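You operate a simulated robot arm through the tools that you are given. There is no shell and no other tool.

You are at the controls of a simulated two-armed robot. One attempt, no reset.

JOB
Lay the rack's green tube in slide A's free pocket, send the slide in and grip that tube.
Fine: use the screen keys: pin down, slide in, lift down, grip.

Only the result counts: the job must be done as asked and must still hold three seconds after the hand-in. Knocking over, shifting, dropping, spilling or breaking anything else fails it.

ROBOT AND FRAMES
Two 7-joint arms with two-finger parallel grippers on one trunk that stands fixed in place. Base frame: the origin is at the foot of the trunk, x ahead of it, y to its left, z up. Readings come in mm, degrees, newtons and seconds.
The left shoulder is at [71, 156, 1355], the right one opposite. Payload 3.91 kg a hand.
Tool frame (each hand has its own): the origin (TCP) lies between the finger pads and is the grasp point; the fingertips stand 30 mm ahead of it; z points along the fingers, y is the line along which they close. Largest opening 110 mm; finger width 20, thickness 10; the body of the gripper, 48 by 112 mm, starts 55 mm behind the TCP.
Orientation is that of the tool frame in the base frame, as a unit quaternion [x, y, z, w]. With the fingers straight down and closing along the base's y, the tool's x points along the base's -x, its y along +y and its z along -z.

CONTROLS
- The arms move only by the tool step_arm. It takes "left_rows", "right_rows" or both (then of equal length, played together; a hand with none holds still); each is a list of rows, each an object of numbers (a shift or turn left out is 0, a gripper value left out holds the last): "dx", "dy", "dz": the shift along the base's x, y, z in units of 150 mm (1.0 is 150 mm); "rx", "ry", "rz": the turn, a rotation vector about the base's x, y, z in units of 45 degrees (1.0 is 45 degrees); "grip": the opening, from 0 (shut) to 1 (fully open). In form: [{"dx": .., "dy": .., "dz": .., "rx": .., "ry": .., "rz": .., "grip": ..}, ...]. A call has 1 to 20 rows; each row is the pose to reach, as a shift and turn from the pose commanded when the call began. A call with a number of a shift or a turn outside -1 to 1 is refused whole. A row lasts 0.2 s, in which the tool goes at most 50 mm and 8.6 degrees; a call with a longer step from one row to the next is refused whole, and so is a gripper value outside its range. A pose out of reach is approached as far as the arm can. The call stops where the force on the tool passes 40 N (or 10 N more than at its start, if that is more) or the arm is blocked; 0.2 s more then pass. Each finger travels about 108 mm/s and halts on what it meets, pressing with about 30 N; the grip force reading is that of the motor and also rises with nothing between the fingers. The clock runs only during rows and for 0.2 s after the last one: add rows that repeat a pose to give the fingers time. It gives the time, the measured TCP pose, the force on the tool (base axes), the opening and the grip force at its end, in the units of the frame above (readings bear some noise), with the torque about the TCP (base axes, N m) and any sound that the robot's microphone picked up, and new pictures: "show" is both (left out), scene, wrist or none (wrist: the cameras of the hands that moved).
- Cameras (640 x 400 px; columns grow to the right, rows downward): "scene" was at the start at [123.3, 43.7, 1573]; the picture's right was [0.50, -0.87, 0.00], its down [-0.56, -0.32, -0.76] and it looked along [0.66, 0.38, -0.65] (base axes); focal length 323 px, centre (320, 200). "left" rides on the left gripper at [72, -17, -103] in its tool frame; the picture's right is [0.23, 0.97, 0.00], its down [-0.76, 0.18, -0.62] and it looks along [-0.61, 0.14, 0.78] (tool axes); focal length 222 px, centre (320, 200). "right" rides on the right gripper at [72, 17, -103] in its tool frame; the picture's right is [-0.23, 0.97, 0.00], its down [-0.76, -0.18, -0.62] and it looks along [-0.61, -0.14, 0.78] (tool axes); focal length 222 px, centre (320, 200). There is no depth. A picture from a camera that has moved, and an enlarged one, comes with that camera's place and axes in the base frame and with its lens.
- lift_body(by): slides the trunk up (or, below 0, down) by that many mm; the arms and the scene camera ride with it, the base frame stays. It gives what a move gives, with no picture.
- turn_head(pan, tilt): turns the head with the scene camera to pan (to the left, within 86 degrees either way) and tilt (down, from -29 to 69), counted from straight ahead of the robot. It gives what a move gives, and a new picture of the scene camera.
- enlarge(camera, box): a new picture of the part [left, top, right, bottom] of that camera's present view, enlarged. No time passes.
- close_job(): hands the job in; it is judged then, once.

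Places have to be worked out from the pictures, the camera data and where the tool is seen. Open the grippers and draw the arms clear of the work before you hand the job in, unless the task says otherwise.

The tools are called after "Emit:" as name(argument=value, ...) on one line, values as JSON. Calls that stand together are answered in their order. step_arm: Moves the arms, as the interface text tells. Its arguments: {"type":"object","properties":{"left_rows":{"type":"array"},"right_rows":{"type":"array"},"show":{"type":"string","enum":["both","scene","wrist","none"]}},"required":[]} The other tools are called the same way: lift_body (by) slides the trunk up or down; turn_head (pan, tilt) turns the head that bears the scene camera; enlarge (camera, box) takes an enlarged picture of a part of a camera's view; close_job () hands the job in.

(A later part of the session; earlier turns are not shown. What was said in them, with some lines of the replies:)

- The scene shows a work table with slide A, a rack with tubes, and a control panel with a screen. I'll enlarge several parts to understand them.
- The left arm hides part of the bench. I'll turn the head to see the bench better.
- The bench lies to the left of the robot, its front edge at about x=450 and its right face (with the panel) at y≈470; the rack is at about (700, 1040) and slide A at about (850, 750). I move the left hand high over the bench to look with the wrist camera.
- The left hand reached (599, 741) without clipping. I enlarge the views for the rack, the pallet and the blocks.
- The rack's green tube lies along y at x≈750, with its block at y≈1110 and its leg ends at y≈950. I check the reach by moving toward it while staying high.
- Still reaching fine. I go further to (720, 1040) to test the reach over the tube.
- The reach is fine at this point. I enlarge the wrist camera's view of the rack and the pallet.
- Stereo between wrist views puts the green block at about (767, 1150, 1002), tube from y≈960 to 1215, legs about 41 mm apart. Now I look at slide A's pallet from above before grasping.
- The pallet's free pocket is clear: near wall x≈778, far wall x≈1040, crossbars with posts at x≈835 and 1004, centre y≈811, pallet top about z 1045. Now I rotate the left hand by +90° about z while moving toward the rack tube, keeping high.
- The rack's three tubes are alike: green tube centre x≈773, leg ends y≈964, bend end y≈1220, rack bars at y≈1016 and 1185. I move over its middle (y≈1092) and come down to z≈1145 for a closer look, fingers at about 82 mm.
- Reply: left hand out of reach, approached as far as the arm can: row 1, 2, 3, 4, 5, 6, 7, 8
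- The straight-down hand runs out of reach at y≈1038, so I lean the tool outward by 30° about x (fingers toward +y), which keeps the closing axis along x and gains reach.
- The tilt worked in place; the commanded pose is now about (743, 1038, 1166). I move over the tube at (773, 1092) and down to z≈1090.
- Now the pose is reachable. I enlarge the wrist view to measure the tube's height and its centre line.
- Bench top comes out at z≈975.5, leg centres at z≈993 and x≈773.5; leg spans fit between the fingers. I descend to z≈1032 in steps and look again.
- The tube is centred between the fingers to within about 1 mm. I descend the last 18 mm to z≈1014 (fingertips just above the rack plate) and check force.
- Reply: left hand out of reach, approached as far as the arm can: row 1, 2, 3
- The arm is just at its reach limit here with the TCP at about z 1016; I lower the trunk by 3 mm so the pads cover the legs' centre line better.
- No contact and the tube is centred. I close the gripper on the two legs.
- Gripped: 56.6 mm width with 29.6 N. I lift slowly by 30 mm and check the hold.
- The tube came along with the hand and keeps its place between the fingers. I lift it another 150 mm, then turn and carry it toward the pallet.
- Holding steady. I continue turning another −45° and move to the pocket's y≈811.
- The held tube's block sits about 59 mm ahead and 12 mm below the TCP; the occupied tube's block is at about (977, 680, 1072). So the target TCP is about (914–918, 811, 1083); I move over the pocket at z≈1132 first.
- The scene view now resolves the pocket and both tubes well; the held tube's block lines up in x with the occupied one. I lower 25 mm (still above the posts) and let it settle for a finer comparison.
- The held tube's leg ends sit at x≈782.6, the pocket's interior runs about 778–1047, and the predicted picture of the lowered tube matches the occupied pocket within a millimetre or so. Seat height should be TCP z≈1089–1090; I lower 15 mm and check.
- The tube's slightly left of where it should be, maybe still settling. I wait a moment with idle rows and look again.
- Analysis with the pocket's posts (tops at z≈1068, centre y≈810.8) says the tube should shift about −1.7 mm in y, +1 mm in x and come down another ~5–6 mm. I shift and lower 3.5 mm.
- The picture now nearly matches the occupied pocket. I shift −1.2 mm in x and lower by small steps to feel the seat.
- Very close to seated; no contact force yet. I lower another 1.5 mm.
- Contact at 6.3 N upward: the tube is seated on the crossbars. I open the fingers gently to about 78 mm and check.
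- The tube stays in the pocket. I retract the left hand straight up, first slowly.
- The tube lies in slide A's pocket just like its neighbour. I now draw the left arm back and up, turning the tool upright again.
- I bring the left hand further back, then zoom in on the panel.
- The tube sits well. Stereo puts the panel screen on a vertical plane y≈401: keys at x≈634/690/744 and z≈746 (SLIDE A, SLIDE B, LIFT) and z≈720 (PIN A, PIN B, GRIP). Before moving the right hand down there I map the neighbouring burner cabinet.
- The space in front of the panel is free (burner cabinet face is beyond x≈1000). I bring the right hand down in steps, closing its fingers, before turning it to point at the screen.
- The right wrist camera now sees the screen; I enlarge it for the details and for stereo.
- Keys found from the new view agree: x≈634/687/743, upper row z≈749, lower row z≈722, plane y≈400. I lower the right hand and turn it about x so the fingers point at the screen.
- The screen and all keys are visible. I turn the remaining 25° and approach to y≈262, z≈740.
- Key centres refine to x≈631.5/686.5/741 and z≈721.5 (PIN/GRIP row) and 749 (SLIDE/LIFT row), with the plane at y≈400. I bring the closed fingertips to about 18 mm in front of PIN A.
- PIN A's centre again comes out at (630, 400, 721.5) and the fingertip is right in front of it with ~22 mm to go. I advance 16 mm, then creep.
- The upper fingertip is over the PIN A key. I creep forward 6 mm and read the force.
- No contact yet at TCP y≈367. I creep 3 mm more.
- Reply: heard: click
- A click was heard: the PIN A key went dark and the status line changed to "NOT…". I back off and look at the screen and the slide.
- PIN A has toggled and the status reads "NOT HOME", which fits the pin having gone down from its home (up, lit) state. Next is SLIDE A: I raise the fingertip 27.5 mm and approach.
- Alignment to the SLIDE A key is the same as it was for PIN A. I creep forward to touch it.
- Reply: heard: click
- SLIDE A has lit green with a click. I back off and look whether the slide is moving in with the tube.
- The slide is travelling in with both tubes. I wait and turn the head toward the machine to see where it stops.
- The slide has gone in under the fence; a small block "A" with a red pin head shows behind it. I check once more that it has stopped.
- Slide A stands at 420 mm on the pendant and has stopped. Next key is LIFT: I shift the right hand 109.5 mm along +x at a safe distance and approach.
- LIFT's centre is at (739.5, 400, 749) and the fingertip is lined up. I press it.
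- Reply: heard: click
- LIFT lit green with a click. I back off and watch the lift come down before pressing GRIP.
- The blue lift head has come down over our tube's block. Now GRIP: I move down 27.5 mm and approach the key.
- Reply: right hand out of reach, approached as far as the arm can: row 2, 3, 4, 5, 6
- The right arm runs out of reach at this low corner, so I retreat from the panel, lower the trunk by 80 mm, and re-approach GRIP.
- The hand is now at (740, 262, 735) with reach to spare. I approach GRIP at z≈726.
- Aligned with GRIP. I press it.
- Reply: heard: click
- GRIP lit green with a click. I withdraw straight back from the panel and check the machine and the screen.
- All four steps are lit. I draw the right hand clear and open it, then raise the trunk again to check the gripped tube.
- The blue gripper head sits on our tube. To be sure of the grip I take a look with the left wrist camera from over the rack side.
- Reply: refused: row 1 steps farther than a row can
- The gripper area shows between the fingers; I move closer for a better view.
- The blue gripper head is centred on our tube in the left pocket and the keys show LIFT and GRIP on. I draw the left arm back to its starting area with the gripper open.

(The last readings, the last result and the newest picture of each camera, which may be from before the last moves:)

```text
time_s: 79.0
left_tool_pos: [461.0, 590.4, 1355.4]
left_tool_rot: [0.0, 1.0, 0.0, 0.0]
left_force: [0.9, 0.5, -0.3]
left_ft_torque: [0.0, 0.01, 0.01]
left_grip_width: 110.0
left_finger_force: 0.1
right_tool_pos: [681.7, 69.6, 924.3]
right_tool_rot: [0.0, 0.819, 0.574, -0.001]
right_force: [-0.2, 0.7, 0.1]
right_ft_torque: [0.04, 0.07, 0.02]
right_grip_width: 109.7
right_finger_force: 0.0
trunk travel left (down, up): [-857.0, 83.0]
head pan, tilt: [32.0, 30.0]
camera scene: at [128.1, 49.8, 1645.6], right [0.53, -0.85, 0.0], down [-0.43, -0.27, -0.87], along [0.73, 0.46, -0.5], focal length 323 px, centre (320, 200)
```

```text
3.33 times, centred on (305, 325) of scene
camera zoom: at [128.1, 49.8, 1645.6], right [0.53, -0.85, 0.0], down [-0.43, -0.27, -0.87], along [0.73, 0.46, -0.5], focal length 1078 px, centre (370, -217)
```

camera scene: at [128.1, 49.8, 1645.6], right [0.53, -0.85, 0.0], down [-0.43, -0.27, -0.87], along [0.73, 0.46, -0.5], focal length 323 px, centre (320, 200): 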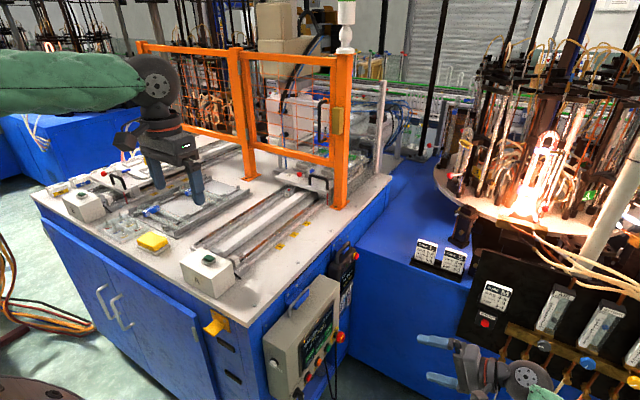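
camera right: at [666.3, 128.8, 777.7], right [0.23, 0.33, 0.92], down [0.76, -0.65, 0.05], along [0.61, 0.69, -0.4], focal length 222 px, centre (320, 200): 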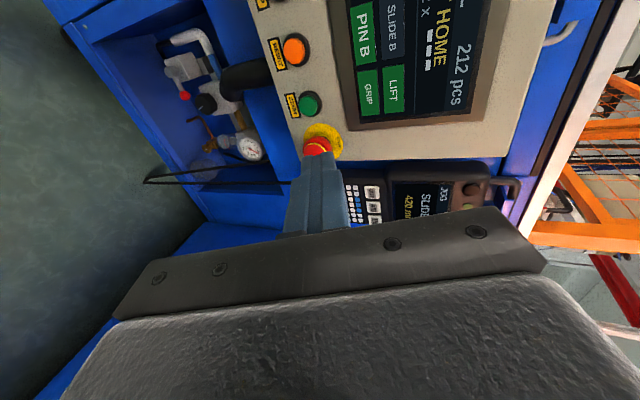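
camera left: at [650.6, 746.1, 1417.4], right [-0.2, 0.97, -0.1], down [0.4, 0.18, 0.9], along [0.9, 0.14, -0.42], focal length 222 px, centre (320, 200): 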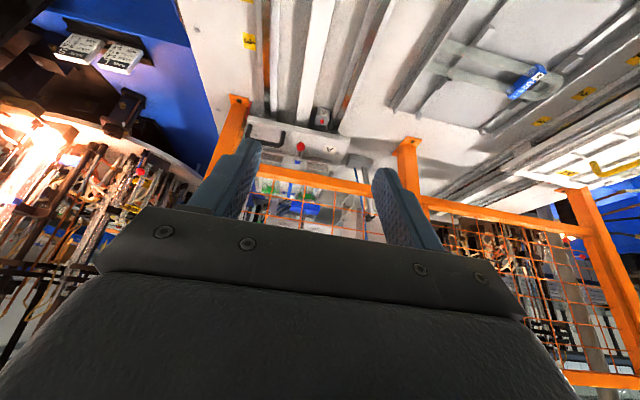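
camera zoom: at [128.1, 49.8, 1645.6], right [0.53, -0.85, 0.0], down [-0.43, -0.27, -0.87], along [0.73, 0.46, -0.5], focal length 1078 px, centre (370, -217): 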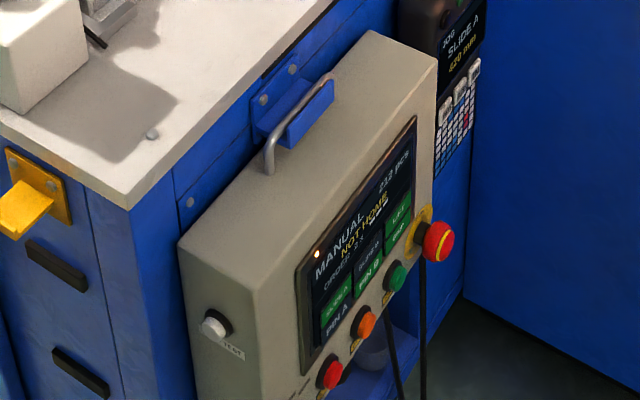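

Everything is in place: slide A is in at 420 mm, LIFT and GRIP are on with the gripper on our tube, the other tubes are untouched, and both hands are open and clear. I hand the job in.

Emit:
close_job()

```text
The job is handed in.
```

The rack's green tube is in slide A's free pocket. The slide is in, the lift is down and the gripper has been switched on over that tube. I've handed the job in; no verdict came back yet.

- **Placing:** I set the tube down on the pocket's crossbars, and it looked seated the same way as the tube beside it. It stayed put when I let go.
- **Screen keys:** I pressed PIN A, SLIDE A, LIFT and GRIP in that order, and each press gave a click. SLIDE A, LIFT and GRIP ended up lit.
- **Pin:** PIN A went dark when pressed and the status changed from "READY" to "NOT HOME". I took that as pin down, and the slide then ran in, but I never saw the pin itself move.
- **Slide:** Slide A stopped at 420 mm on the jog pendant.
- **Grip:** The wrist camera, looking through the fence mesh, showed the blue gripper head centred on our tube. I could not see the jaws themselves close on it.

The rack's two other tubes and the second tube on slide A looked undisturbed. Both arms are drawn back with their grippers open.
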